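You operate a simulated robot arm through the tools that you are given. There is no shell and no other tool. Be economical: measure what you need, move in short steps, check, and stop when the job is done.

The job below is to be done with a simulated two-armed robot. You get a single attempt, and the scene is never put back.

Task
Take the blue slips and put it on the top of the front desk. Put one of the toner bottles from the left end of the front desk on the top of the ledger cupboard. Put the grey sponge from the left end of the front desk in the middle blue file tray and the blue sponge on the customer side of counter 21. Take the red coin roll from the left end of the front desk and put it on the red card. Put the yellow slips on the output tray of the black printer. Switch the note counter switch off. Put the closed sign on the customer side of counter 23 away on the teller side of counter 24. The order is free. Set down upright: toner bottle, closed sign.

The check looks at the end state, three seconds after you hand in, the way a careful person would. Anything else that was tipped, shoved, dropped, spilled or broken makes it a failure.

Robot
Two 6-joint arms with two-finger parallel grippers on one trunk, on a base that drives. Base frame: it is fixed to the floor where the robot stands at the start and does not move with it; the origin is under the middle of the robot, x ahead of it, y to its left, z up; the surface under the hand at the start is at about z = 750. Readings come in mm, degrees, newtons and seconds.
The left shoulder is at the start at [60, 187, 1047], the right one opposite. With the tool pointing down near the work surface each hand reaches from about 260 to 620 mm from the robot's upright axis, wherever it stands, measured 20 degrees to its own side. Places, roughly: blue slips [500, 0, 750]; closed sign [1500, -3500, 750]; customer side of counter 21 [-1200, -3400, 800]; middle blue file tray (25x30 cm) [1300, 4520, 780]; note counter switch [-600, -2500, 900]; output tray of the black printer (23x24 cm) [1340, 2040, 960]; red card [1000, 0, 750]; red coin roll [1500, 0, 750]; sponge [1250, 500, 750]; teller side of counter 24 [3200, -2900, 800]; toner bottle [500, 250, 750]; top of the front desk [2300, 200, 800]; top of the ledger cupboard [-800, 4600, 800]; yellow slips [750, 0, 750]. Payload 1.57 kg a hand.
The TCP of each hand is the grasp point between the finger pads, 30 mm short of the fingertips. In the tool frame z runs along the fingers and y along their closing line. Largest opening 110 mm; finger width 24, thickness 12; the body of the gripper, 48 by 112 mm, starts 78 mm behind the TCP.
Orientation is that of the tool frame in the base frame, as a unit quaternion [x, y, z, w]. With the fingers straight down and closing along the base's y, the tool's x points along the base's -x, its y along +y and its z along -z.

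Tools
- The arms move only by the tool step_arm. It takes "left_rows", "right_rows" or both (then of equal length, played together; a hand with none holds still); each is one flat list of numbers, 7 for each row, row after row: the gripper command, from -1 (shut) to 1 (fully open), values between in proportion, then the shift along the tool's x, y, z in mm, then the turn, a rotation vector about the tool's x, y, z in degrees. In form: [fingers, tx, ty, tz, wx, wy, wz, fingers, tx, ty, tz, wx, wy, wz, ...]. A call has 1 to 20 rows; each row shifts and turns the commanded pose from where the row before left it, along the tool's axes as they then stand. Rows are played at 5 a second. More than 50 mm and 8.6 degrees between two rows, or a gripper value outside its range, and nothing of the call is played. Where a pose cannot be reached the arm comes as near as it can. A force on the tool above 40 N (or 10 N above the force at the start of the call, whichever is more), or a blocked arm, ends the call early, and 0.2 s more pass. Each finger travels about 153 mm/s and halts on what it meets, pressing with about 36 N; the grip force reading is that of the motor and also rises with nothing between the fingers. The clock runs only during rows and for 0.2 s after the last one: add rows that do not move to give the fingers time. The reply holds the time, the measured pose of the TCP, the force on the tool along the base axes, the opening and the grip force, in the units named above and with some noise, with the torque about the TCP (base axes, N m) and any sound that the robot's microphone picked up, and new pictures: "views" is both (left out), scene, wrist or none (wrist: the cameras of the hands that moved).
- Cameras (640 x 400 px; columns grow to the right, rows downward): "scene" is now at [16.5, 12.6, 1588.6]; the picture's right is [0.17, -0.99, 0.00], its down [-0.75, -0.13, -0.65] and it looks along [0.64, 0.11, -0.76] (base axes); focal length 256 px, centre (320, 200). "left" rides on the left gripper at [70, -16, -141] in its tool frame; the picture's right is [0.23, 0.97, 0.00], its down [-0.86, 0.20, -0.48] and it looks along [-0.47, 0.11, 0.88] (tool axes); focal length 222 px, centre (320, 200). "right" rides on the right gripper at [70, 16, -141] in its tool frame; the picture's right is [-0.23, 0.97, 0.00], its down [-0.86, -0.20, -0.48] and it looks along [-0.47, -0.11, 0.88] (tool axes); focal length 222 px, centre (320, 200). There is no depth. A picture from a camera that has moved, and an enlarged one, comes with that camera's place and axes in the base frame and with its lens.
- slide_trunk(by): slides the trunk up (or, below 0, down) by that many mm; the arms and the scene camera ride with it, the base frame stays. It gives what a move gives, with no picture.
- base_move(legs): drives the robot by 1 to 6 legs, each [ahead, left, turn to the left] in mm, mm and degrees, along the robot's own axes; the way and the turn of a leg run together, so that a leg with both is an arc; at most 1500 mm and 180 degrees a leg. The arms and the cameras ride along, it lands a little off, and it stops where it bumps. It gives what a move gives, and a new picture of the scene camera.
- head_to(pan, tilt): turns the head with the scene camera to pan (to the left, within 86 degrees either way) and tilt (down, from -29 to 69), counted from straight ahead of the robot. It gives what a move gives, and a new picture of the scene camera.
- enlarge(camera, box): a new picture of the part [left, top, right, bottom] of that camera's present view, enlarged. It takes no simulated time.
- close_job(): hands the job in; it is judged then, once.

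Go step by step. Nothing tells you exact positions but the pictures and the camera data: compare them with the known pose of the tool, close in by small moves and look again before you grip or let go. The budget is 217 turns and 260 pictures, counting those below and the enlarged ones. Unless the task says otherwise, let go and move clear before handing in, and close with one line.

The tools are called after ">>>" by a JSON object that holds its "name" and its "arguments". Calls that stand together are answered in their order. step_arm: Moves the arms, as the interface text tells. Its arguments: {"type":"object","properties":{"left_rows":{"type":"array","items":{"type":"number"}},"right_rows":{"type":"array","items":{"type":"number"}},"views":{"type":"string","enum":["both","scene","wrist","none"]}},"required":[]} The other tools are called the same way: slide_trunk (by) slides the trunk up or down; base_move (legs) drives the base; head_to (pan, tilt) turns the head that bears the scene camera; enlarge (camera, box) takes an enlarged picture of a part of a camera's view; close_job () hands the job in.

At the start:

```text
t: 0.0
left_position: [510.5, 238.0, 971.0]
left_orientation: [0.0, 1.0, 0.0, 0.001]
left_contact_force: [-0.7, 0.0, -0.4]
left_ft_torque: [-0.01, -0.02, -0.02]
left_finger_gap: 110.0
left_grasp_force: 0.1
right_position: [435.3, -172.4, 1044.0]
right_orientation: [0.0, 1.0, -0.001, 0.0]
right_contact_force: [0.0, -0.1, 0.5]
right_ft_torque: [-0.03, -0.01, 0.0]
right_finger_gap: 109.9
right_grasp_force: 0.1
trunk travel left (down, up): [-675.0, 315.0]
robot x, y, heading: [-0.6, -2.7, -0.1]
head pan, tilt: [9.8, 49.3]
```

scene: 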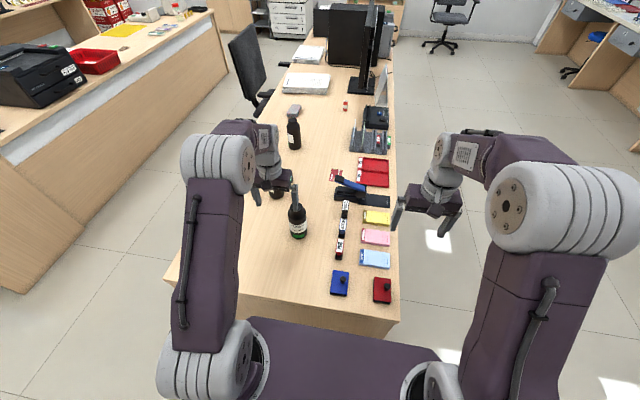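
right: 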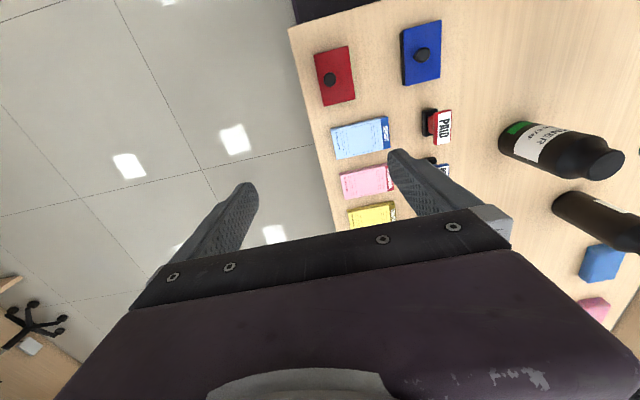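
left: 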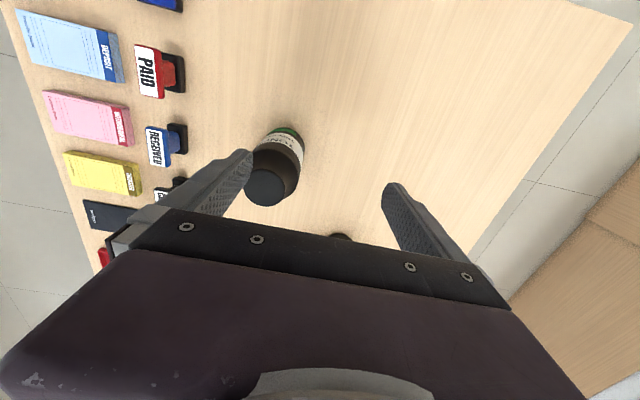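

I see the near end of a long desk with slips, stamps, bottles and more behind. First I look around to locate the places.

>>> {"name": "enlarge", "arguments": {"camera": "scene", "box": [240, 0, 440, 125]}}

>>> {"name": "enlarge", "arguments": {"camera": "scene", "box": [240, 100, 440, 310]}}

>>> {"name": "head_to", "arguments": {"pan": 0, "tilt": 20}}

>>> {"name": "head_to", "arguments": {"pan": 70, "tilt": 20}}

>>> {"name": "head_to", "arguments": {"pan": -70, "tilt": 20}}

```text
3.20 times, centred on (340, 62) of scene
camera zoom: at [16.5, 12.6, 1588.6], right [0.17, -0.99, 0.0], down [-0.75, -0.13, -0.65], along [0.64, 0.11, -0.76], focal length 821 px, centre (256, 640)
```

zoom: 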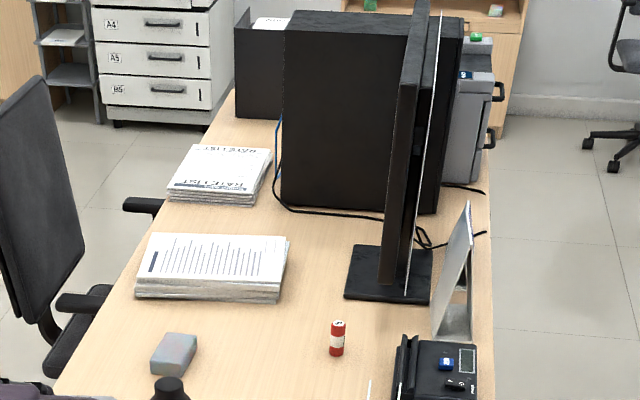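

```text
1.90 times, centred on (340, 205) of scene
camera zoom: at [16.5, 12.6, 1588.6], right [0.17, -0.99, 0.0], down [-0.75, -0.13, -0.65], along [0.64, 0.11, -0.76], focal length 489 px, centre (282, 190)
```

zoom: 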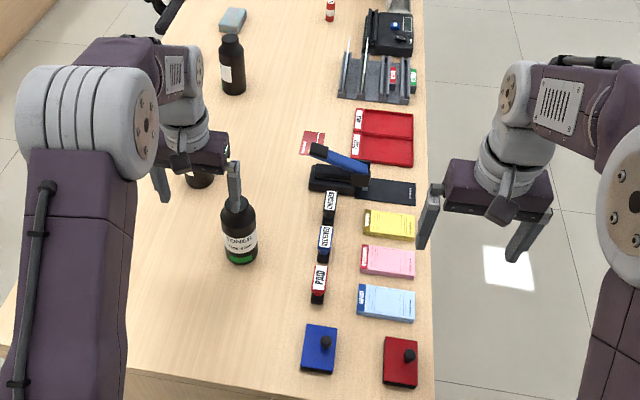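

```text
t: 0.9
left_position: [509.1, 238.4, 972.4]
left_orientation: [0.0, 1.0, 0.0, 0.0]
left_contact_force: [0.4, -0.9, 0.9]
left_ft_torque: [-0.03, 0.01, 0.01]
left_finger_gap: 110.1
left_grasp_force: 0.1
right_position: [435.9, -173.0, 1045.0]
right_orientation: [0.0, 1.0, 0.0, 0.0]
right_contact_force: [-1.1, 0.3, -0.1]
right_ft_torque: [0.01, -0.02, 0.03]
right_finger_gap: 110.1
right_grasp_force: 0.0
trunk travel left (down, up): [-675.0, 315.0]
robot x, y, heading: [-2.9, -0.2, -0.0]
head pan, tilt: [0.0, 20.0]
camera scene: at [33.1, -0.5, 1633.2], right [0.0, -1.0, 0.0], down [-0.34, 0.0, -0.94], along [0.94, 0.0, -0.34], focal length 256 px, centre (320, 200)
```

scene: 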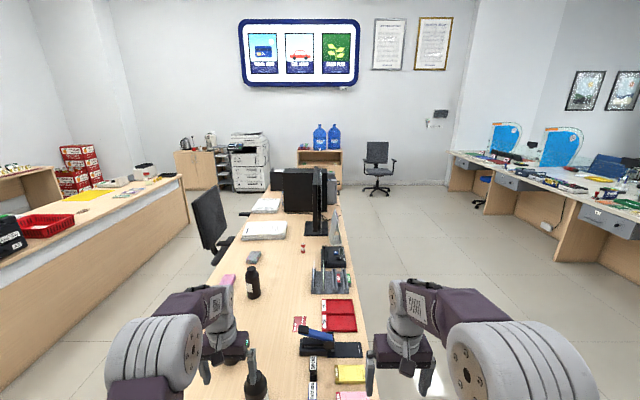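

```text
t: 2.4
left_position: [509.8, 239.1, 971.9]
left_orientation: [0.001, 1.0, 0.0, 0.001]
left_contact_force: [-0.3, 0.1, 0.7]
left_ft_torque: [0.03, -0.04, -0.02]
left_finger_gap: 110.1
left_grasp_force: 0.0
right_position: [435.2, -173.1, 1042.8]
right_orientation: [-0.001, 1.0, 0.001, 0.0]
right_contact_force: [-0.5, -0.5, 0.7]
right_ft_torque: [-0.02, 0.02, -0.03]
right_finger_gap: 110.0
right_grasp_force: 0.1
trunk travel left (down, up): [-675.0, 315.0]
robot x, y, heading: [-1.4, 3.3, -0.0]
head pan, tilt: [70.0, 20.0]
camera scene: at [-28.1, 86.9, 1633.3], right [0.94, -0.34, 0.0], down [-0.12, -0.32, -0.94], along [0.32, 0.88, -0.34], focal length 256 px, centre (320, 200)
```

scene: 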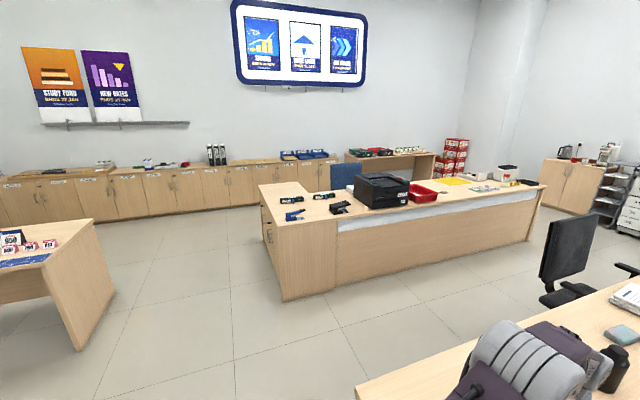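

```text
t: 4.6
left_position: [509.7, 238.8, 973.7]
left_orientation: [0.0, 1.0, 0.0, 0.001]
left_contact_force: [-0.7, 0.3, -0.7]
left_ft_torque: [-0.02, 0.01, -0.02]
left_finger_gap: 109.9
left_grasp_force: 0.0
right_position: [435.5, -173.3, 1043.9]
right_orientation: [0.001, 1.0, 0.0, -0.001]
right_contact_force: [-0.5, 0.0, 0.0]
right_ft_torque: [0.04, 0.02, 0.04]
right_finger_gap: 110.3
right_grasp_force: 0.0
trunk travel left (down, up): [-675.0, 315.0]
robot x, y, heading: [-2.7, 0.3, -0.2]
head pan, tilt: [-70.0, 20.0]
camera scene: at [-28.1, -88.1, 1633.3], right [-0.94, -0.34, 0.0], down [-0.12, 0.32, -0.94], along [0.32, -0.88, -0.34], focal length 256 px, centre (320, 200)
```

scene: 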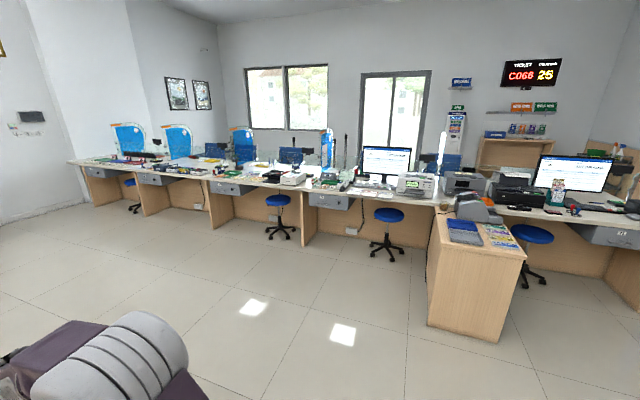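

I can see the counters on the right and the back room on the left; zooming to understand the layout.

>>> {"name": "enlarge", "arguments": {"camera": "scene", "box": [60, 100, 300, 250]}}

>>> {"name": "enlarge", "arguments": {"camera": "scene", "box": [400, 100, 640, 250]}}

>>> {"name": "enlarge", "arguments": {"camera": "scene", "box": [220, 110, 440, 248]}}

```text
2.67 times, centred on (180, 175) of scene
camera zoom: at [-28.1, -88.1, 1633.3], right [-0.94, -0.34, 0.0], down [-0.12, 0.32, -0.94], along [0.32, -0.88, -0.34], focal length 684 px, centre (693, 267)
```

zoom: 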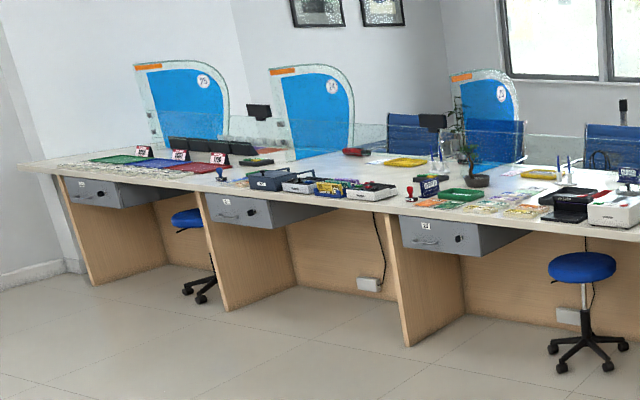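

```text
2.67 times, centred on (520, 175) of scene
camera zoom: at [-28.1, -88.1, 1633.3], right [-0.94, -0.34, 0.0], down [-0.12, 0.32, -0.94], along [0.32, -0.88, -0.34], focal length 684 px, centre (-213, 267)
```

zoom: 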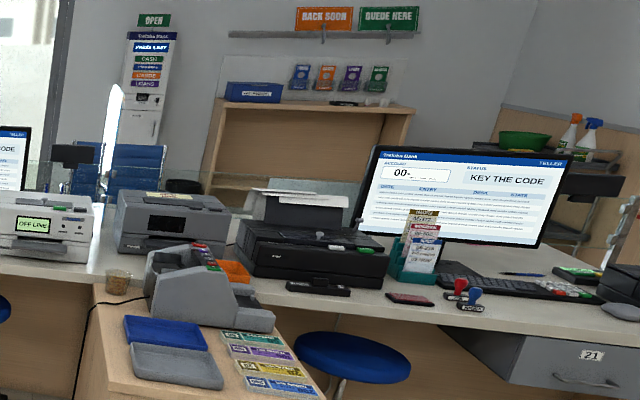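

```text
2.90 times, centred on (330, 179) of scene
camera zoom: at [-28.1, -88.1, 1633.3], right [-0.94, -0.34, 0.0], down [-0.12, 0.32, -0.94], along [0.32, -0.88, -0.34], focal length 744 px, centre (291, 261)
```

zoom: 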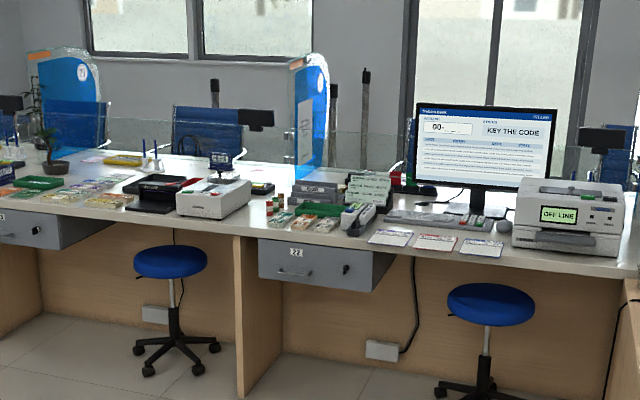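

The desk, side counters and the teller counters match the listed places. I'll measure the slips more accurately with the right wrist camera.

>>> {"name": "enlarge", "arguments": {"camera": "right", "box": [280, 20, 480, 240]}}

>>> {"name": "enlarge", "arguments": {"camera": "left", "box": [0, 0, 200, 220]}}

```text
1.82 times, centred on (380, 130) of right
camera zoom: at [365.4, -156.4, 1183.8], right [0.23, 0.97, 0.0], down [0.86, -0.2, 0.48], along [0.47, -0.11, -0.88], focal length 404 px, centre (211, 327)
```

zoom: 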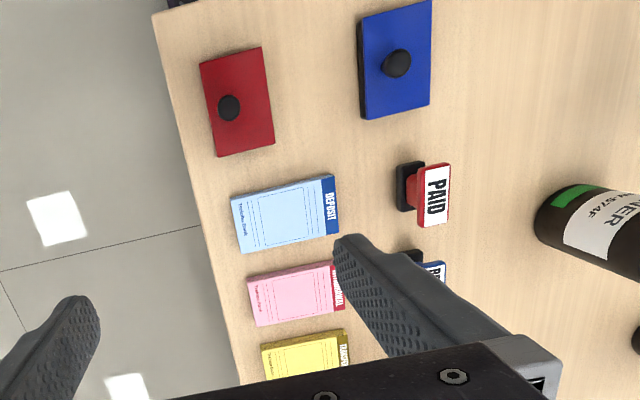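

```text
1.82 times, centred on (100, 110) of left
camera zoom: at [439.6, 222.1, 1114.5], right [-0.23, 0.97, 0.0], down [0.85, 0.2, 0.48], along [0.47, 0.11, -0.88], focal length 404 px, centre (720, 364)
```

zoom: 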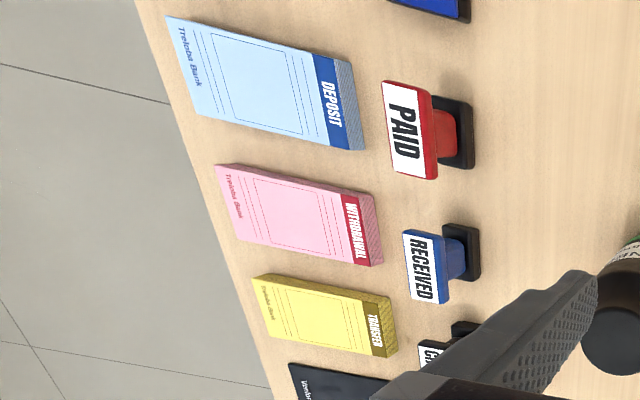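

The pads are about 70×103 mm. I'll raise the trunk and drive to the right side of the desk, where both blue and yellow slips are within natural reach.

>>> {"name": "slide_trunk", "arguments": {"by": 200}}

>>> {"name": "base_move", "arguments": {"legs": [[-100, 0, 0], [0, -580, 0], [670, 0, 0], [0, 0, 90]]}}

>>> {"name": "head_to", "arguments": {"pan": 0, "tilt": 55}}

```text
t: 6.8
left_position: [508.8, 238.1, 1171.4]
left_orientation: [0.0, 1.0, 0.001, 0.001]
left_contact_force: [-0.1, 0.5, -0.5]
left_ft_torque: [-0.02, -0.01, 0.0]
left_finger_gap: 110.1
left_grasp_force: 0.1
right_position: [434.7, -172.5, 1244.4]
right_orientation: [0.0, 1.0, -0.001, 0.0]
right_contact_force: [-0.1, -0.5, 1.0]
right_ft_torque: [-0.04, 0.03, 0.04]
right_finger_gap: 109.7
right_grasp_force: 0.1
trunk travel left (down, up): [-875.0, 115.0]
robot x, y, heading: [-0.4, -0.3, -0.1]
head pan, tilt: [-70.0, 20.0]
```

```text
t: 17.8
left_position: [310.8, -56.2, 1171.9]
left_orientation: [0.71, -0.704, -0.001, -0.001]
left_contact_force: [0.4, -0.1, -0.2]
left_ft_torque: [0.0, -0.05, 0.0]
left_finger_gap: 109.9
left_grasp_force: 0.0
right_position: [722.5, -127.4, 1243.2]
right_orientation: [0.71, -0.704, -0.001, -0.001]
right_contact_force: [-0.1, -0.2, -0.2]
right_ft_torque: [0.01, 0.01, -0.01]
right_finger_gap: 110.2
right_grasp_force: 0.1
trunk travel left (down, up): [-875.0, 115.0]
robot x, y, heading: [550.5, -563.7, 90.5]
head pan, tilt: [-70.0, 20.0]
camera scene: at [640.9, -591.4, 1833.2], right [0.35, -0.94, 0.0], down [-0.32, -0.12, -0.94], along [0.88, 0.33, -0.34], focal length 256 px, centre (320, 200)
```

scene: 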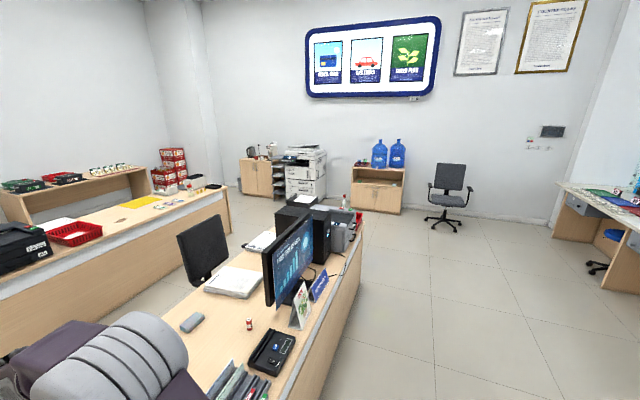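

```text
t: 19.2
left_position: [310.6, -56.2, 1171.8]
left_orientation: [0.71, -0.704, 0.0, 0.0]
left_contact_force: [0.1, 0.1, 1.4]
left_ft_torque: [0.02, -0.03, 0.0]
left_finger_gap: 110.0
left_grasp_force: 0.1
right_position: [721.4, -126.3, 1244.7]
right_orientation: [0.71, -0.704, 0.0, 0.0]
right_contact_force: [-0.8, 0.1, -0.4]
right_ft_torque: [0.05, 0.0, 0.01]
right_finger_gap: 109.9
right_grasp_force: 0.1
trunk travel left (down, up): [-875.0, 115.0]
robot x, y, heading: [551.9, -564.7, 90.6]
head pan, tilt: [0.0, 55.0]
camera scene: at [552.8, -551.9, 1781.2], right [1.0, 0.01, 0.0], down [0.01, -0.82, -0.57], along [0.0, 0.57, -0.82], focal length 256 px, centre (320, 200)
```

scene: 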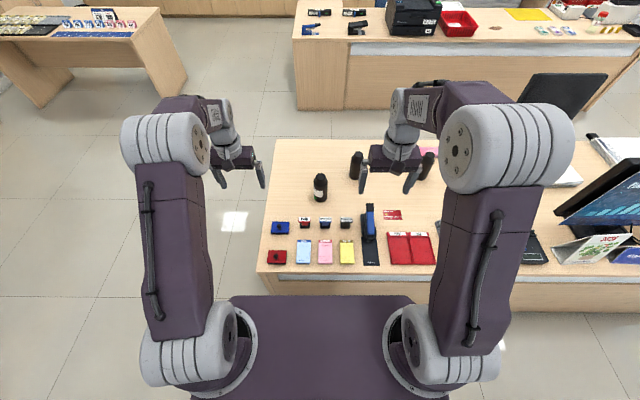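

I'm at the desk's right side; both slips are right in front. Lowering the trunk and zooming.

>>> {"name": "enlarge", "arguments": {"camera": "scene", "box": [250, 140, 450, 290]}}

>>> {"name": "slide_trunk", "arguments": {"by": -200}}

```text
2.67 times, centred on (350, 215) of scene
camera zoom: at [552.8, -551.9, 1781.2], right [1.0, 0.01, 0.0], down [0.01, -0.82, -0.57], along [0.0, 0.57, -0.82], focal length 684 px, centre (240, 160)
```

zoom: 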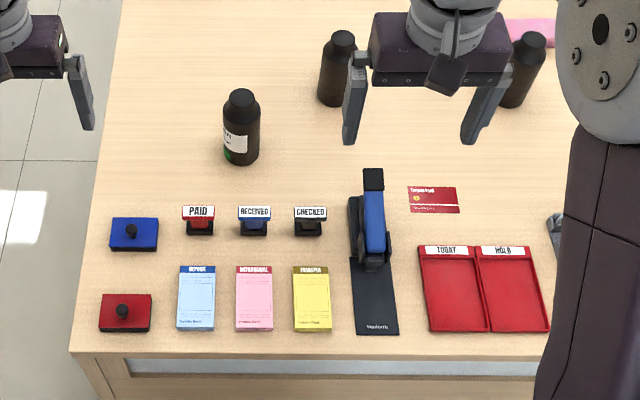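

```text
t: 21.4
left_position: [309.5, -56.7, 972.9]
left_orientation: [0.711, -0.703, -0.001, -0.001]
left_contact_force: [-1.1, 0.2, 0.5]
left_ft_torque: [0.0, -0.02, -0.01]
left_finger_gap: 110.1
left_grasp_force: 0.0
right_position: [721.4, -127.9, 1044.5]
right_orientation: [0.71, -0.704, 0.0, 0.0]
right_contact_force: [0.1, -0.8, 0.0]
right_ft_torque: [0.04, -0.01, 0.0]
right_finger_gap: 110.0
right_grasp_force: 0.0
trunk travel left (down, up): [-675.0, 315.0]
robot x, y, heading: [555.5, -561.6, 90.5]
head pan, tilt: [0.0, 55.0]
```

Blue pad centre ≈(479,-107), yellow ≈(663,-106). Moving both hands above them.

>>> {"name": "step_arm", "arguments": {"left_rows": [0.455, 10, -33.9, 0, 0, 0, 0, 0.455, 10, -33.9, 0, 0, 0, 0, 0.455, 10, -33.9, 0, 0, 0, 0, 0.455, 10, -33.9, 0, 0, 0, 0, 0.455, 10, -33.9, 0, 0, 0, 0, 0.455, 0, 0, 30, 0, 0, 0, 0.455, 0, 0, 30, 0, 0, 0, 0.455, 0, 0, 30, 0, 0, 0, 0.455, 0, 0, 30, 0, 0, 0, 0.455, 0, 0, 0, 0, 0, 0], "right_rows": [0.455, -4.4, 11.6, 0, 0, 0, 0, 0.455, -4.4, 11.6, 0, 0, 0, 0, 0.455, -4.4, 11.6, 0, 0, 0, 0, 0.455, -4.4, 11.6, 0, 0, 0, 0, 0.455, -4.4, 11.6, 0, 0, 0, 0, 0.455, 0, 0, 48, 0, 0, 0, 0.455, 0, 0, 48, 0, 0, 0, 0.455, 0, 0, 48, 0, 0, 0, 0.455, 0, 0, 48, 0, 0, 0, 0.455, 0, 0, 0, 0, 0, 0], "views": "both"}}

```text
t: 23.6
left_position: [479.7, -104.5, 852.4]
left_orientation: [0.71, -0.704, 0.0, -0.001]
left_contact_force: [-0.4, -0.4, 0.0]
left_ft_torque: [-0.01, 0.03, -0.03]
left_finger_gap: 80.2
left_grasp_force: 0.1
right_position: [664.0, -106.7, 851.0]
right_orientation: [0.71, -0.704, 0.001, -0.001]
right_contact_force: [-0.5, -0.6, 0.1]
right_ft_torque: [-0.01, 0.06, -0.03]
right_finger_gap: 80.2
right_grasp_force: 0.0
trunk travel left (down, up): [-675.0, 315.0]
robot x, y, heading: [554.2, -561.9, 90.6]
head pan, tilt: [0.0, 55.0]
camera scene: at [552.8, -553.6, 1581.2], right [1.0, 0.01, 0.0], down [0.01, -0.82, -0.57], along [-0.01, 0.57, -0.82], focal length 256 px, centre (320, 200)
camera right: at [648.2, -175.9, 991.1], right [-0.98, 0.22, 0.0], down [0.19, 0.86, 0.48], along [0.1, 0.47, -0.88], focal length 222 px, centre (320, 200)
camera left: at [496.5, -174.1, 994.3], right [-0.97, -0.24, 0.0], down [-0.21, 0.85, 0.48], along [-0.11, 0.47, -0.88], focal length 222 px, centre (320, 200)
```

scene: 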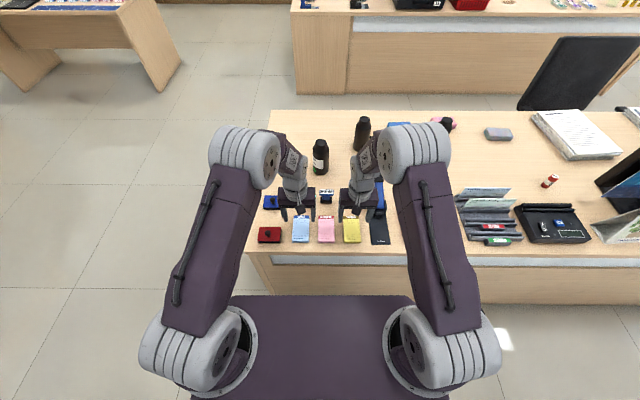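
right: 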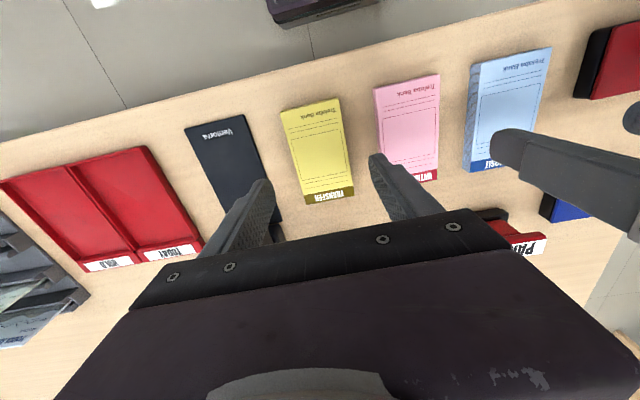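
left: 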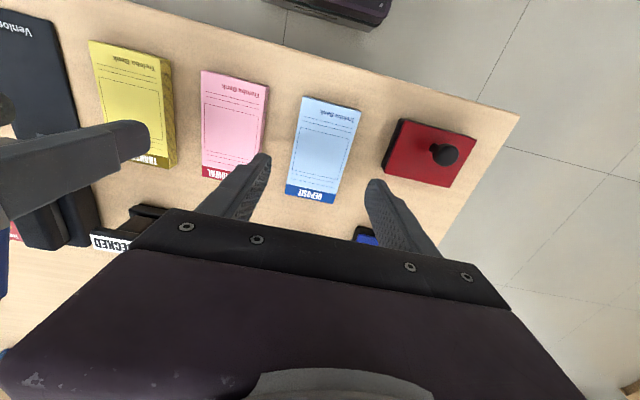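

Both hands are aligned over their pads; descending and gripping.

>>> {"name": "step_arm", "arguments": {"left_rows": [0.455, 2, 1, 34, 0, 0, 0, 0.455, 2, 1, 33, 0, 0, 0, 0.455, 0, 0, 0, 0, 0, 0, -0.2, 0, 0, 0, 0, 0, 0, -1, 0, 0, 0, 0, 0, 0, -1, 0, 0, 0, 0, 0, 0], "right_rows": [0.455, 3, 0, 33, 0, 0, 0, 0.455, 3, 0, 33, 0, 0, 0, 0.455, 0, 0, 0, 0, 0, 0, -0.2, 0, 0, 0, 0, 0, 0, -1, 0, 0, 0, 0, 0, 0, -1, 0, 0, 0, 0, 0, 0], "views": "wrist"}}

```text
t: 25.0
left_position: [478.1, -106.7, 785.8]
left_orientation: [0.71, -0.704, 0.0, -0.001]
left_contact_force: [0.2, -0.5, 1.7]
left_ft_torque: [0.08, 0.08, 0.04]
left_finger_gap: 57.1
left_grasp_force: 36.4
right_position: [664.3, -112.4, 786.9]
right_orientation: [0.71, -0.704, 0.0, 0.0]
right_contact_force: [0.0, 1.2, 0.0]
right_ft_torque: [-0.03, 0.0, 0.01]
right_finger_gap: 57.1
right_grasp_force: 36.3
trunk travel left (down, up): [-675.0, 315.0]
robot x, y, heading: [549.5, -565.6, 90.6]
head pan, tilt: [0.0, 55.0]
camera right: at [648.5, -181.4, 925.7], right [-0.98, 0.22, 0.0], down [0.19, 0.86, 0.48], along [0.1, 0.47, -0.88], focal length 222 px, centre (320, 200)
camera left: at [494.5, -176.5, 927.9], right [-0.97, -0.24, 0.0], down [-0.21, 0.85, 0.48], along [-0.11, 0.47, -0.88], focal length 222 px, centre (320, 200)
```

right: 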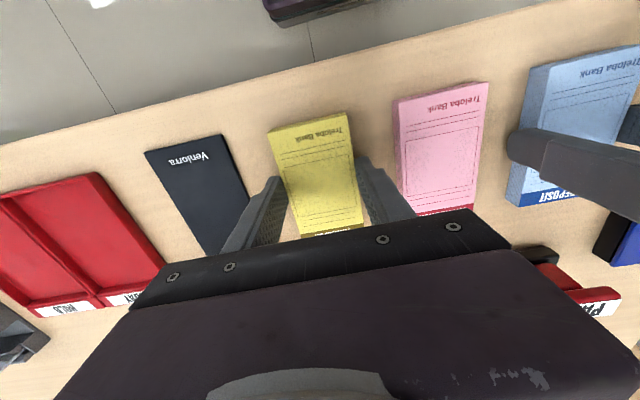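
left: 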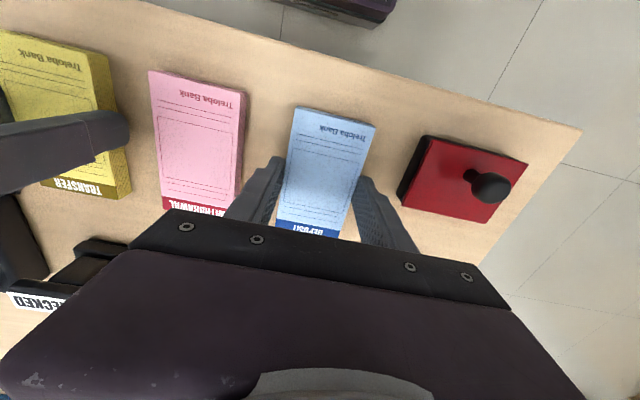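

Both pads are gripped. Lift, back off the desk and drive along it to inspect the far part of the front desk.

>>> {"name": "step_arm", "arguments": {"left_rows": [-1, 0, 0, -40, 0, 0, 0, -1, 0, 0, -40, 0, 0, 0, -1, 0, 0, -40, 0, 0, 0, -1, 0, 0, -40, 0, 0, 0], "right_rows": [-1, 0, 0, -40, 0, 0, 0, -1, 0, 0, -40, 0, 0, 0, -1, 0, 0, -40, 0, 0, 0, -1, 0, 0, -40, 0, 0, 0], "views": "none"}}

>>> {"name": "base_move", "arguments": {"legs": [[-450, 0, 0], [0, -1400, 0]]}}

>>> {"name": "head_to", "arguments": {"pan": 0, "tilt": 35}}

```text
t: 26.0
left_position: [479.1, -109.4, 943.9]
left_orientation: [0.71, -0.704, -0.001, -0.001]
left_contact_force: [0.2, -0.3, -1.2]
left_ft_torque: [0.0, 0.01, 0.02]
left_finger_gap: 57.3
left_grasp_force: 36.3
right_position: [664.8, -111.1, 946.2]
right_orientation: [0.71, -0.704, 0.0, -0.001]
right_contact_force: [0.4, 0.2, -0.5]
right_ft_torque: [0.01, 0.02, 0.01]
right_finger_gap: 56.8
right_grasp_force: 35.7
trunk travel left (down, up): [-675.0, 315.0]
robot x, y, heading: [549.6, -563.4, 90.3]
head pan, tilt: [0.0, 55.0]
```

```text
t: 35.3
left_position: [1873.4, -524.2, 941.9]
left_orientation: [0.718, -0.696, -0.001, -0.001]
left_contact_force: [-0.1, -0.1, -1.3]
left_ft_torque: [-0.04, 0.0, 0.01]
left_finger_gap: 57.1
left_grasp_force: 36.2
right_position: [2059.2, -520.5, 946.3]
right_orientation: [0.717, -0.697, 0.0, 0.0]
right_contact_force: [0.3, -0.2, -0.4]
right_ft_torque: [-0.03, 0.01, -0.01]
right_finger_gap: 56.9
right_grasp_force: 35.9
trunk travel left (down, up): [-675.0, 315.0]
robot x, y, heading: [1959.2, -980.4, 91.7]
head pan, tilt: [0.0, 55.0]
camera scene: at [1956.8, -966.4, 1581.2], right [1.0, 0.03, 0.0], down [0.02, -0.82, -0.57], along [-0.02, 0.57, -0.82], focal length 256 px, centre (320, 200)
```

scene: 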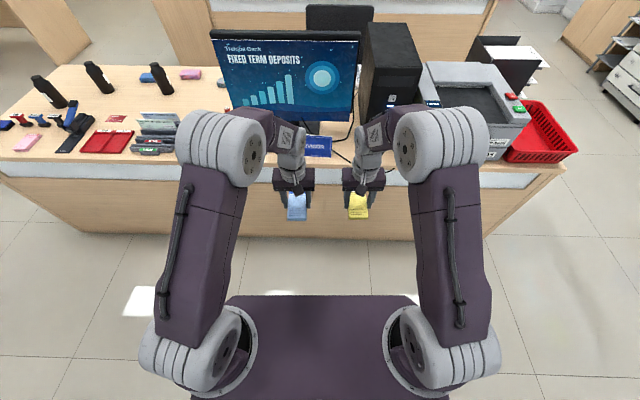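

```text
t: 36.1
left_position: [1873.9, -525.5, 942.8]
left_orientation: [0.717, -0.697, 0.0, -0.001]
left_contact_force: [1.0, -0.2, -2.2]
left_ft_torque: [0.01, -0.04, -0.02]
left_finger_gap: 57.0
left_grasp_force: 36.2
right_position: [2059.2, -521.5, 944.6]
right_orientation: [0.717, -0.697, 0.0, 0.0]
right_contact_force: [1.2, 0.0, -0.3]
right_ft_torque: [-0.01, 0.03, 0.01]
right_finger_gap: 57.2
right_grasp_force: 35.7
trunk travel left (down, up): [-675.0, 315.0]
robot x, y, heading: [1954.8, -974.1, 91.7]
head pan, tilt: [0.0, 35.0]
camera scene: at [1956.3, -950.5, 1609.3], right [1.0, 0.03, 0.0], down [0.02, -0.57, -0.82], along [-0.02, 0.82, -0.57], focal length 256 px, centre (320, 200)
```

scene: 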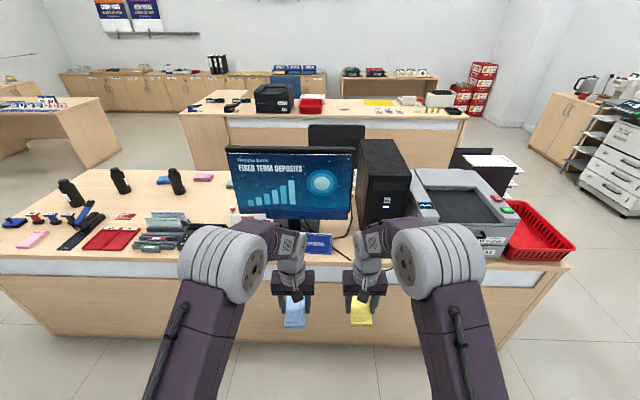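

The desk ends near x≈2600 with monitor, PC and a machine at its right end. I'll round the far end and look for free top near (2300,200) from the back side.

>>> {"name": "base_move", "arguments": {"legs": [[0, -1300, 0], [1500, 40, 0]]}}

>>> {"name": "head_to", "arguments": {"pan": 80, "tilt": 40}}

```text
refused: leg 2 is longer than a leg can be; nothing moved
```

```text
t: 37.6
left_position: [1875.2, -524.0, 942.6]
left_orientation: [0.717, -0.697, 0.0, 0.0]
left_contact_force: [0.8, 0.0, -0.7]
left_ft_torque: [-0.04, 0.01, 0.0]
left_finger_gap: 56.9
left_grasp_force: 36.3
right_position: [2060.0, -521.7, 945.6]
right_orientation: [0.718, -0.696, 0.0, 0.0]
right_contact_force: [-0.5, -0.1, -0.8]
right_ft_torque: [-0.01, 0.04, 0.02]
right_finger_gap: 56.9
right_grasp_force: 35.8
trunk travel left (down, up): [-675.0, 315.0]
robot x, y, heading: [1959.2, -980.1, 91.9]
head pan, tilt: [80.0, 40.0]
camera scene: at [1874.8, -1026.1, 1601.9], right [0.15, 0.99, 0.0], down [0.64, -0.09, -0.77], along [-0.76, 0.11, -0.64], focal length 256 px, centre (320, 200)
```

scene: 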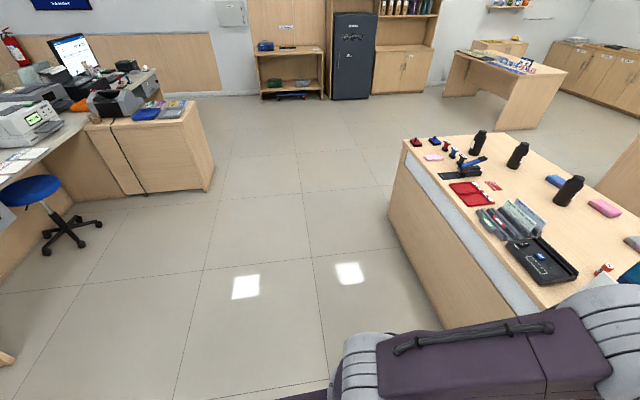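

Leg too long; redo in shorter legs.

>>> {"name": "base_move", "arguments": {"legs": [[0, -1300, 0], [1400, 0, 0]]}}

```text
t: 50.7
left_position: [3146.9, 916.4, 942.7]
left_orientation: [0.71, -0.704, -0.001, -0.001]
left_contact_force: [3.2, 1.3, -1.1]
left_ft_torque: [-0.15, 0.26, 0.02]
left_finger_gap: 57.0
left_grasp_force: 36.0
right_position: [3333.4, 917.0, 945.8]
right_orientation: [0.71, -0.704, -0.001, -0.001]
right_contact_force: [2.2, -0.3, -0.4]
right_ft_torque: [0.12, 0.24, -0.03]
right_finger_gap: 57.1
right_grasp_force: 35.8
trunk travel left (down, up): [-675.0, 315.0]
robot x, y, heading: [3220.6, 464.2, 90.0]
head pan, tilt: [80.0, 40.0]
camera scene: at [3136.9, 415.9, 1601.9], right [0.17, 0.99, 0.0], down [0.63, -0.11, -0.77], along [-0.76, 0.13, -0.64], focal length 256 px, centre (320, 200)
```

scene: 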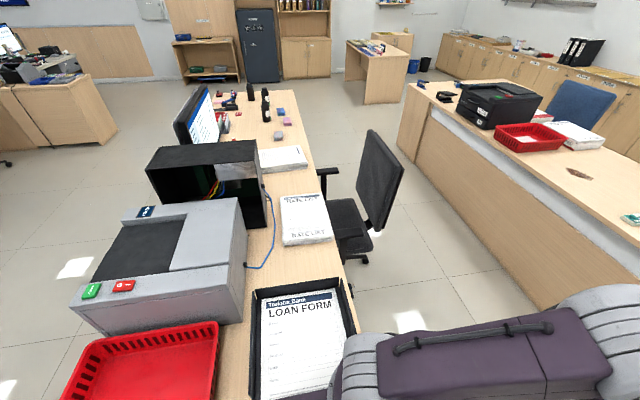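

There's a free patch of desktop between the loan-form box and the list stack, about (2470,450). I'll move to the aisle corner and look at chair clearance.

>>> {"name": "base_move", "arguments": {"legs": [[620, 0, 0], [0, 0, 90]]}}

>>> {"name": "head_to", "arguments": {"pan": 15, "tilt": 45}}

```text
t: 58.0
left_position: [2760.5, 1005.0, 942.7]
left_orientation: [1.0, 0.003, 0.0, 0.0]
left_contact_force: [0.2, 0.3, -1.8]
left_ft_torque: [-0.02, -0.02, 0.01]
left_finger_gap: 57.1
left_grasp_force: 35.4
right_position: [2763.2, 1189.4, 946.2]
right_orientation: [1.0, 0.003, 0.0, 0.0]
right_contact_force: [-0.3, 0.1, -0.5]
right_ft_torque: [-0.02, 0.01, -0.04]
right_finger_gap: 57.0
right_grasp_force: 35.8
trunk travel left (down, up): [-675.0, 315.0]
robot x, y, heading: [3212.6, 1075.5, -179.9]
head pan, tilt: [80.0, 40.0]
camera scene: at [3261.9, 992.6, 1601.9], right [-0.99, 0.17, 0.0], down [0.11, 0.63, -0.77], along [-0.13, -0.75, -0.64], focal length 256 px, centre (320, 200)
```

scene: 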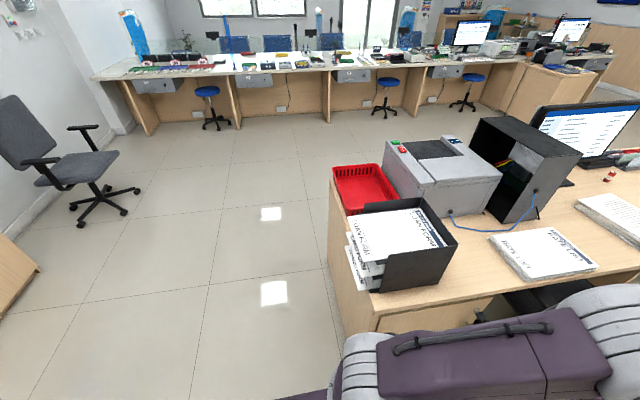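

```text
t: 59.3
left_position: [2761.9, 1004.4, 941.8]
left_orientation: [1.0, 0.002, 0.001, 0.002]
left_contact_force: [1.3, -0.1, -1.3]
left_ft_torque: [0.0, 0.0, 0.0]
left_finger_gap: 57.0
left_grasp_force: 35.4
right_position: [2764.0, 1189.8, 945.0]
right_orientation: [1.0, 0.001, 0.0, 0.0]
right_contact_force: [0.2, -1.2, -0.5]
right_ft_torque: [0.0, -0.04, -0.01]
right_finger_gap: 56.8
right_grasp_force: 36.1
trunk travel left (down, up): [-675.0, 315.0]
robot x, y, heading: [3217.5, 1077.9, -179.7]
head pan, tilt: [15.0, 45.0]
camera scene: at [3197.9, 1055.0, 1594.6], right [-0.26, 0.96, 0.0], down [0.68, 0.19, -0.71], along [-0.68, -0.19, -0.71], focal length 256 px, centre (320, 200)
```

scene: 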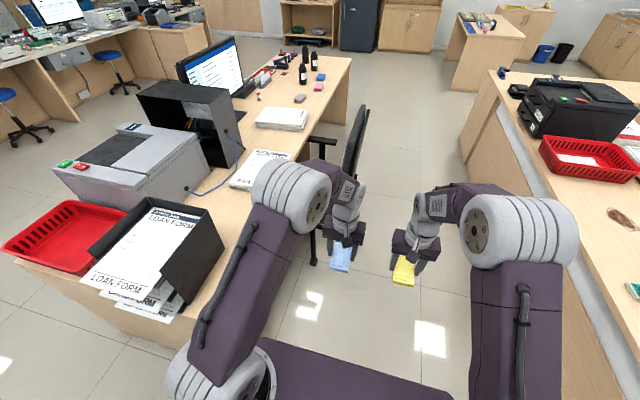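

A free strip of desktop around (2600,545) is available. Raise a bit, turn 55°, and drive in so the left hand (blue slips) comes over it.

>>> {"name": "slide_trunk", "arguments": {"by": 150}}

>>> {"name": "base_move", "arguments": {"legs": [[0, 0, 55], [287, -308, 0]]}}

>>> {"name": "head_to", "arguments": {"pan": 5, "tilt": 55}}

```text
t: 61.1
left_position: [2762.5, 1005.5, 1092.4]
left_orientation: [1.0, 0.002, -0.001, 0.002]
left_contact_force: [-0.4, -0.3, -0.3]
left_ft_torque: [0.01, 0.01, 0.01]
left_finger_gap: 57.0
left_grasp_force: 36.2
right_position: [2764.6, 1190.2, 1096.1]
right_orientation: [1.0, 0.001, 0.0, 0.001]
right_contact_force: [-0.1, 0.2, -1.0]
right_ft_torque: [0.04, -0.02, 0.02]
right_finger_gap: 57.1
right_grasp_force: 36.1
trunk travel left (down, up): [-825.0, 165.0]
robot x, y, heading: [3215.6, 1075.8, -179.7]
head pan, tilt: [15.0, 45.0]
```

```text
t: 66.1
left_position: [2591.3, 608.2, 1093.3]
left_orientation: [0.89, 0.457, 0.0, 0.0]
left_contact_force: [0.0, 0.6, -0.1]
left_ft_torque: [0.03, 0.02, -0.03]
left_finger_gap: 57.4
left_grasp_force: 35.7
right_position: [2443.1, 718.1, 1095.2]
right_orientation: [0.89, 0.457, 0.0, 0.001]
right_contact_force: [1.6, -0.4, -0.6]
right_ft_torque: [-0.01, 0.0, 0.0]
right_finger_gap: 57.4
right_grasp_force: 35.8
trunk travel left (down, up): [-825.0, 165.0]
robot x, y, heading: [2798.4, 1018.6, -125.5]
head pan, tilt: [15.0, 45.0]
camera scene: at [2807.3, 991.6, 1744.6], right [-0.94, 0.35, 0.0], down [0.25, 0.66, -0.71], along [-0.25, -0.66, -0.71], focal length 256 px, centre (320, 200)
```

scene: 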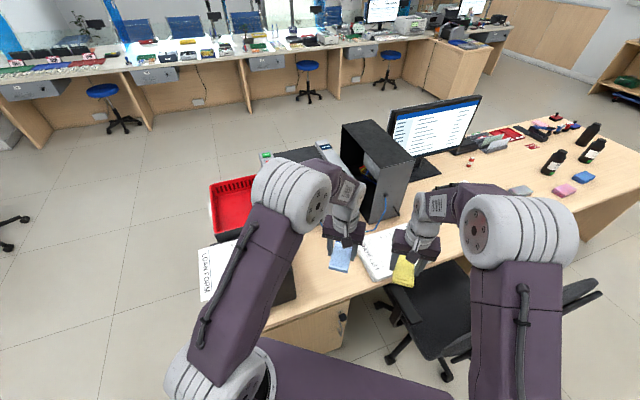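

```text
t: 66.8
left_position: [2591.0, 608.2, 1093.2]
left_orientation: [0.889, 0.457, 0.0, 0.001]
left_contact_force: [0.2, 0.1, -0.6]
left_ft_torque: [-0.02, -0.02, 0.03]
left_finger_gap: 57.3
left_grasp_force: 36.0
right_position: [2442.3, 718.1, 1095.0]
right_orientation: [0.889, 0.457, 0.0, 0.0]
right_contact_force: [-0.1, -0.2, -1.0]
right_ft_torque: [0.02, -0.02, -0.01]
right_finger_gap: 57.1
right_grasp_force: 35.9
trunk travel left (down, up): [-825.0, 165.0]
robot x, y, heading: [2799.6, 1018.1, -125.8]
head pan, tilt: [5.0, 55.0]
camera scene: at [2796.7, 1005.3, 1731.2], right [-0.86, 0.51, 0.0], down [0.42, 0.7, -0.57], along [-0.29, -0.49, -0.82], focal length 256 px, centre (320, 200)
```

scene: 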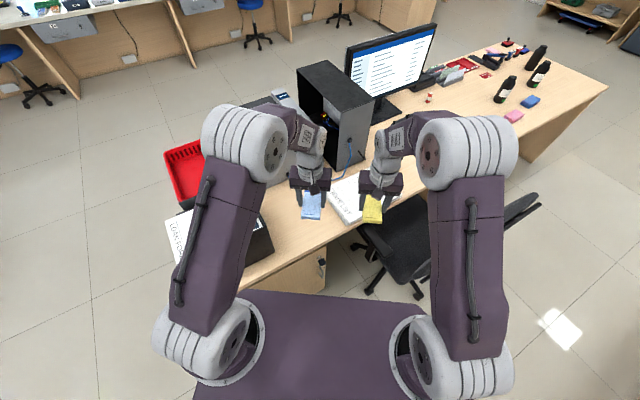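

The spot (2587,550) is free wood between box and papers. Move the left hand over it and partly lower with the arm only.

>>> {"name": "step_arm", "arguments": {"left_rows": [-1, -25, 16, 0, 0, 0, 0, -1, -25, 16, 0, 0, 0, 0, -1, 0, 0, 45, 0, 0, 0, -1, 0, 0, 45, 0, 0, 0, -1, 0, 0, 45, 0, 0, 0, -1, 0, 0, 45, 0, 0, 0, -1, 0, 0, 40, 0, 0, 0, -1, 0, 0, 0, 0, 0, 0], "views": "both"}}

```text
t: 68.6
left_position: [2585.7, 548.6, 873.3]
left_orientation: [0.889, 0.458, 0.001, 0.001]
left_contact_force: [0.4, -0.1, -1.3]
left_ft_torque: [-0.03, -0.04, 0.02]
left_finger_gap: 57.3
left_grasp_force: 36.3
right_position: [2442.7, 717.4, 1096.3]
right_orientation: [0.889, 0.457, 0.0, 0.0]
right_contact_force: [0.5, 0.1, -1.1]
right_ft_torque: [0.02, 0.02, -0.04]
right_finger_gap: 57.1
right_grasp_force: 36.0
trunk travel left (down, up): [-825.0, 165.0]
robot x, y, heading: [2802.5, 1021.7, -125.8]
head pan, tilt: [5.0, 55.0]
camera scene: at [2797.4, 1005.6, 1731.2], right [-0.86, 0.51, 0.0], down [0.42, 0.7, -0.57], along [-0.29, -0.49, -0.82], focal length 256 px, centre (320, 200)
camera left: at [2613.2, 615.1, 1015.1], right [0.92, -0.38, 0.0], down [-0.34, -0.81, 0.48], along [-0.18, -0.44, -0.88], focal length 222 px, centre (320, 200)
```

scene: 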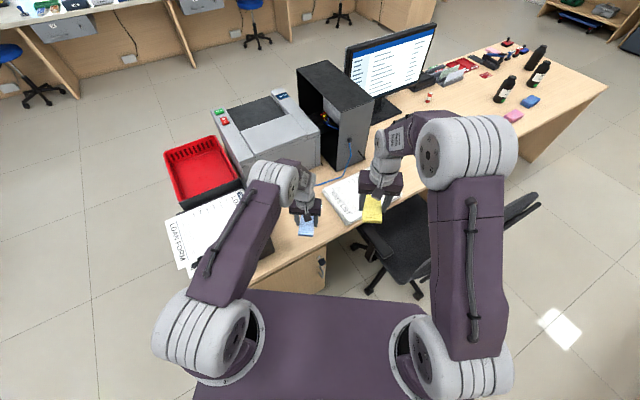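
left: 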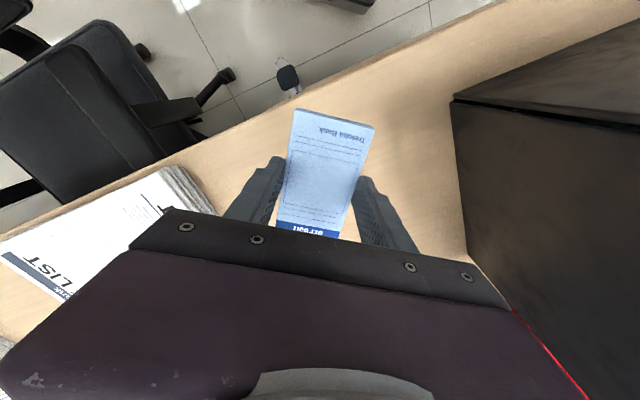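

Checking clearance between the left arm and the loan-form box before descending.

>>> {"name": "enlarge", "arguments": {"camera": "scene", "box": [150, 110, 410, 300]}}

>>> {"name": "head_to", "arguments": {"pan": 30, "tilt": 60}}

```text
2.11 times, centred on (280, 205) of scene
camera zoom: at [2797.4, 1005.6, 1731.2], right [-0.86, 0.51, 0.0], down [0.42, 0.7, -0.57], along [-0.29, -0.49, -0.82], focal length 540 px, centre (404, 190)
```

zoom: 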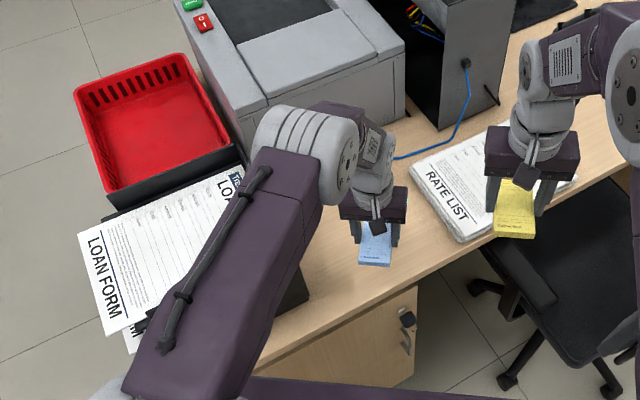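

```text
t: 69.5
left_position: [2585.1, 548.2, 872.7]
left_orientation: [0.89, 0.456, 0.001, 0.001]
left_contact_force: [-0.5, 0.3, -0.9]
left_ft_torque: [0.01, 0.0, -0.01]
left_finger_gap: 57.0
left_grasp_force: 35.8
right_position: [2440.5, 716.7, 1096.1]
right_orientation: [0.889, 0.457, -0.001, 0.0]
right_contact_force: [-0.1, -0.1, -1.2]
right_ft_torque: [0.03, -0.02, -0.02]
right_finger_gap: 57.0
right_grasp_force: 36.0
trunk travel left (down, up): [-825.0, 165.0]
robot x, y, heading: [2800.8, 1017.8, -125.6]
head pan, tilt: [30.0, 60.0]
camera scene: at [2827.3, 1000.9, 1725.1], right [-0.99, 0.1, 0.0], down [0.09, 0.86, -0.5], along [-0.05, -0.5, -0.87], focal length 256 px, centre (320, 200)
```

scene: 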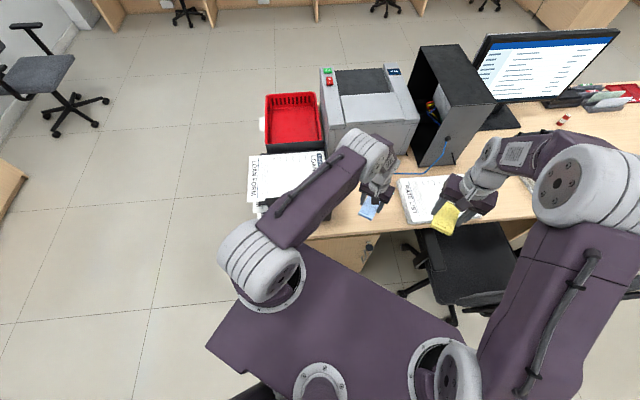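

The upper arm passes well above the box. Continuing down in small steps with force monitoring.

>>> {"name": "step_arm", "arguments": {"left_rows": [-1, 0, 0, 30, 0, 0, 0, -1, 0, 0, 25, 0, 0, 0, -1, 0, 0, 20, 0, 0, 0, -1, 0, 0, 0, 0, 0, 0], "views": "scene"}}

```text
t: 70.5
left_position: [2586.6, 549.3, 797.7]
left_orientation: [0.889, 0.457, 0.001, 0.001]
left_contact_force: [0.2, 0.3, -0.6]
left_ft_torque: [-0.02, 0.01, -0.03]
left_finger_gap: 57.3
left_grasp_force: 36.1
right_position: [2442.2, 717.7, 1096.0]
right_orientation: [0.889, 0.458, -0.001, 0.0]
right_contact_force: [0.3, 0.3, 0.0]
right_ft_torque: [0.02, -0.03, 0.02]
right_finger_gap: 57.1
right_grasp_force: 36.1
trunk travel left (down, up): [-825.0, 165.0]
robot x, y, heading: [2797.5, 1021.6, -125.6]
head pan, tilt: [30.0, 60.0]
camera scene: at [2827.4, 1001.1, 1725.1], right [-1.0, 0.1, 0.0], down [0.09, 0.86, -0.5], along [-0.05, -0.5, -0.87], focal length 256 px, centre (320, 200)
```

scene: 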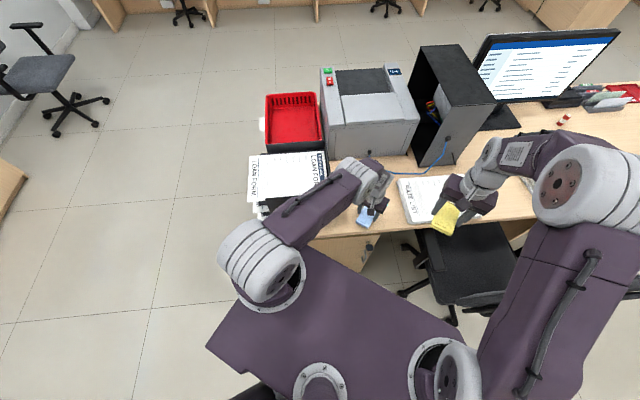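

>>> {"name": "step_arm", "arguments": {"left_rows": [-1, 0, 0, 6, 0, 0, 0, -1, 0, 0, 4, 0, 0, 0, -1, 0, 0, 2, 0, 0, 0, -1, 0, 0, 0, 0, 0, 0], "views": "none"}}

```text
t: 71.5
left_position: [2588.5, 547.5, 785.5]
left_orientation: [0.89, 0.457, 0.0, 0.0]
left_contact_force: [0.2, -0.8, 0.9]
left_ft_torque: [-0.02, 0.02, -0.02]
left_finger_gap: 57.3
left_grasp_force: 36.0
right_position: [2441.5, 718.8, 1094.9]
right_orientation: [0.889, 0.458, 0.0, -0.001]
right_contact_force: [0.9, 1.0, -1.6]
right_ft_torque: [-0.02, -0.01, 0.03]
right_finger_gap: 57.3
right_grasp_force: 35.5
trunk travel left (down, up): [-825.0, 165.0]
robot x, y, heading: [2796.4, 1021.2, -125.8]
head pan, tilt: [30.0, 60.0]
```

The pad is at its original gripping height, so it's on the desk. Release and rise.

>>> {"name": "step_arm", "arguments": {"left_rows": [-1, 0, 0, 1.5, 0, 0, 0, 0.2, 0, 0, 0, 0, 0, 0, 0.35, 0, 0, 0, 0, 0, 0, 0.35, 0, 0, -30, 0, 0, 0, 0.35, 0, 0, -45, 0, 0, 0, 0.35, 0, 0, -45, 0, 0, 0, 0.35, 0, 0, -45, 0, 0, 0, 0.35, 0, 0, -45, 0, 0, 0, 0.35, 0, 0, -45, 0, 0, 0, 0.35, 25, -16, -45, 0, 0, 0, 0.35, 25, -16, 0, 0, 0, 0], "views": "both"}}

```text
refused: row 10 steps farther than a row can; nothing moved
```

>>> {"name": "step_arm", "arguments": {"left_rows": [-1, 0, 0, 1.5, 0, 0, 0, 0.2, 0, 0, 0, 0, 0, 0, 0.35, 0, 0, 0, 0, 0, 0, 0.35, 0, 0, -30, 0, 0, 0, 0.35, 0, 0, -45, 0, 0, 0, 0.35, 0, 0, -45, 0, 0, 0, 0.35, 0, 0, -45, 0, 0, 0, 0.35, 0, 0, -45, 0, 0, 0, 0.35, 0, 0, -45, 0, 0, 0, 0.35, 0, 0, -45, 0, 0, 0, 0.35, 25, -16, 0, 0, 0, 0, 0.35, 25, -16, 0, 0, 0, 0], "views": "both"}}

```text
t: 74.1
left_position: [2590.9, 608.3, 1083.8]
left_orientation: [0.889, 0.458, -0.001, 0.001]
left_contact_force: [-0.2, 1.0, -0.8]
left_ft_torque: [-0.01, 0.0, 0.01]
left_finger_gap: 74.3
left_grasp_force: 0.0
right_position: [2441.4, 717.9, 1096.2]
right_orientation: [0.89, 0.457, -0.001, 0.001]
right_contact_force: [-0.3, -0.2, -0.2]
right_ft_torque: [0.01, -0.01, 0.02]
right_finger_gap: 57.1
right_grasp_force: 35.6
trunk travel left (down, up): [-825.0, 165.0]
robot x, y, heading: [2798.9, 1024.0, -125.6]
head pan, tilt: [30.0, 60.0]
camera scene: at [2827.7, 1002.8, 1725.1], right [-1.0, 0.1, 0.0], down [0.09, 0.86, -0.5], along [-0.05, -0.5, -0.87], focal length 256 px, centre (320, 200)
camera left: at [2617.8, 676.1, 1226.4], right [0.92, -0.38, 0.0], down [-0.34, -0.81, 0.48], along [-0.18, -0.44, -0.88], focal length 222 px, centre (320, 200)
```

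scene: 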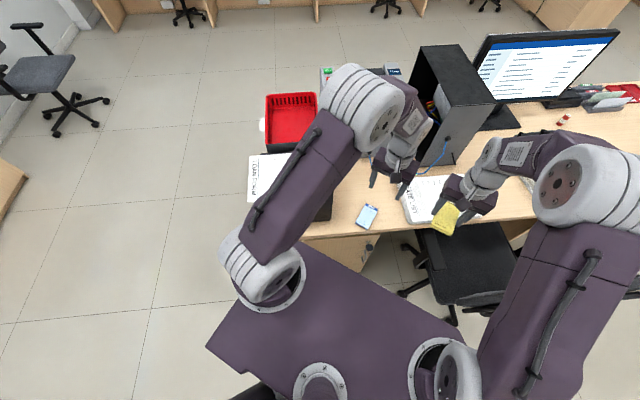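
left: 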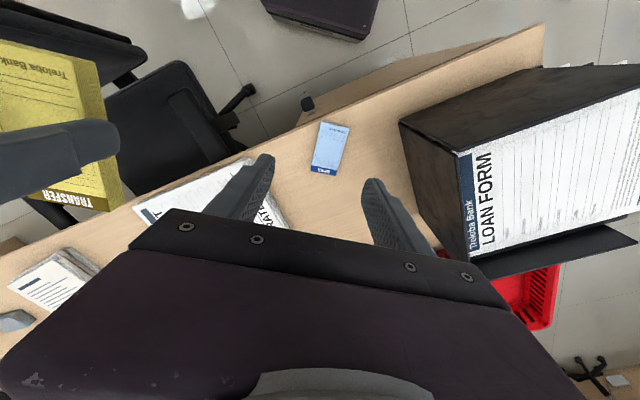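

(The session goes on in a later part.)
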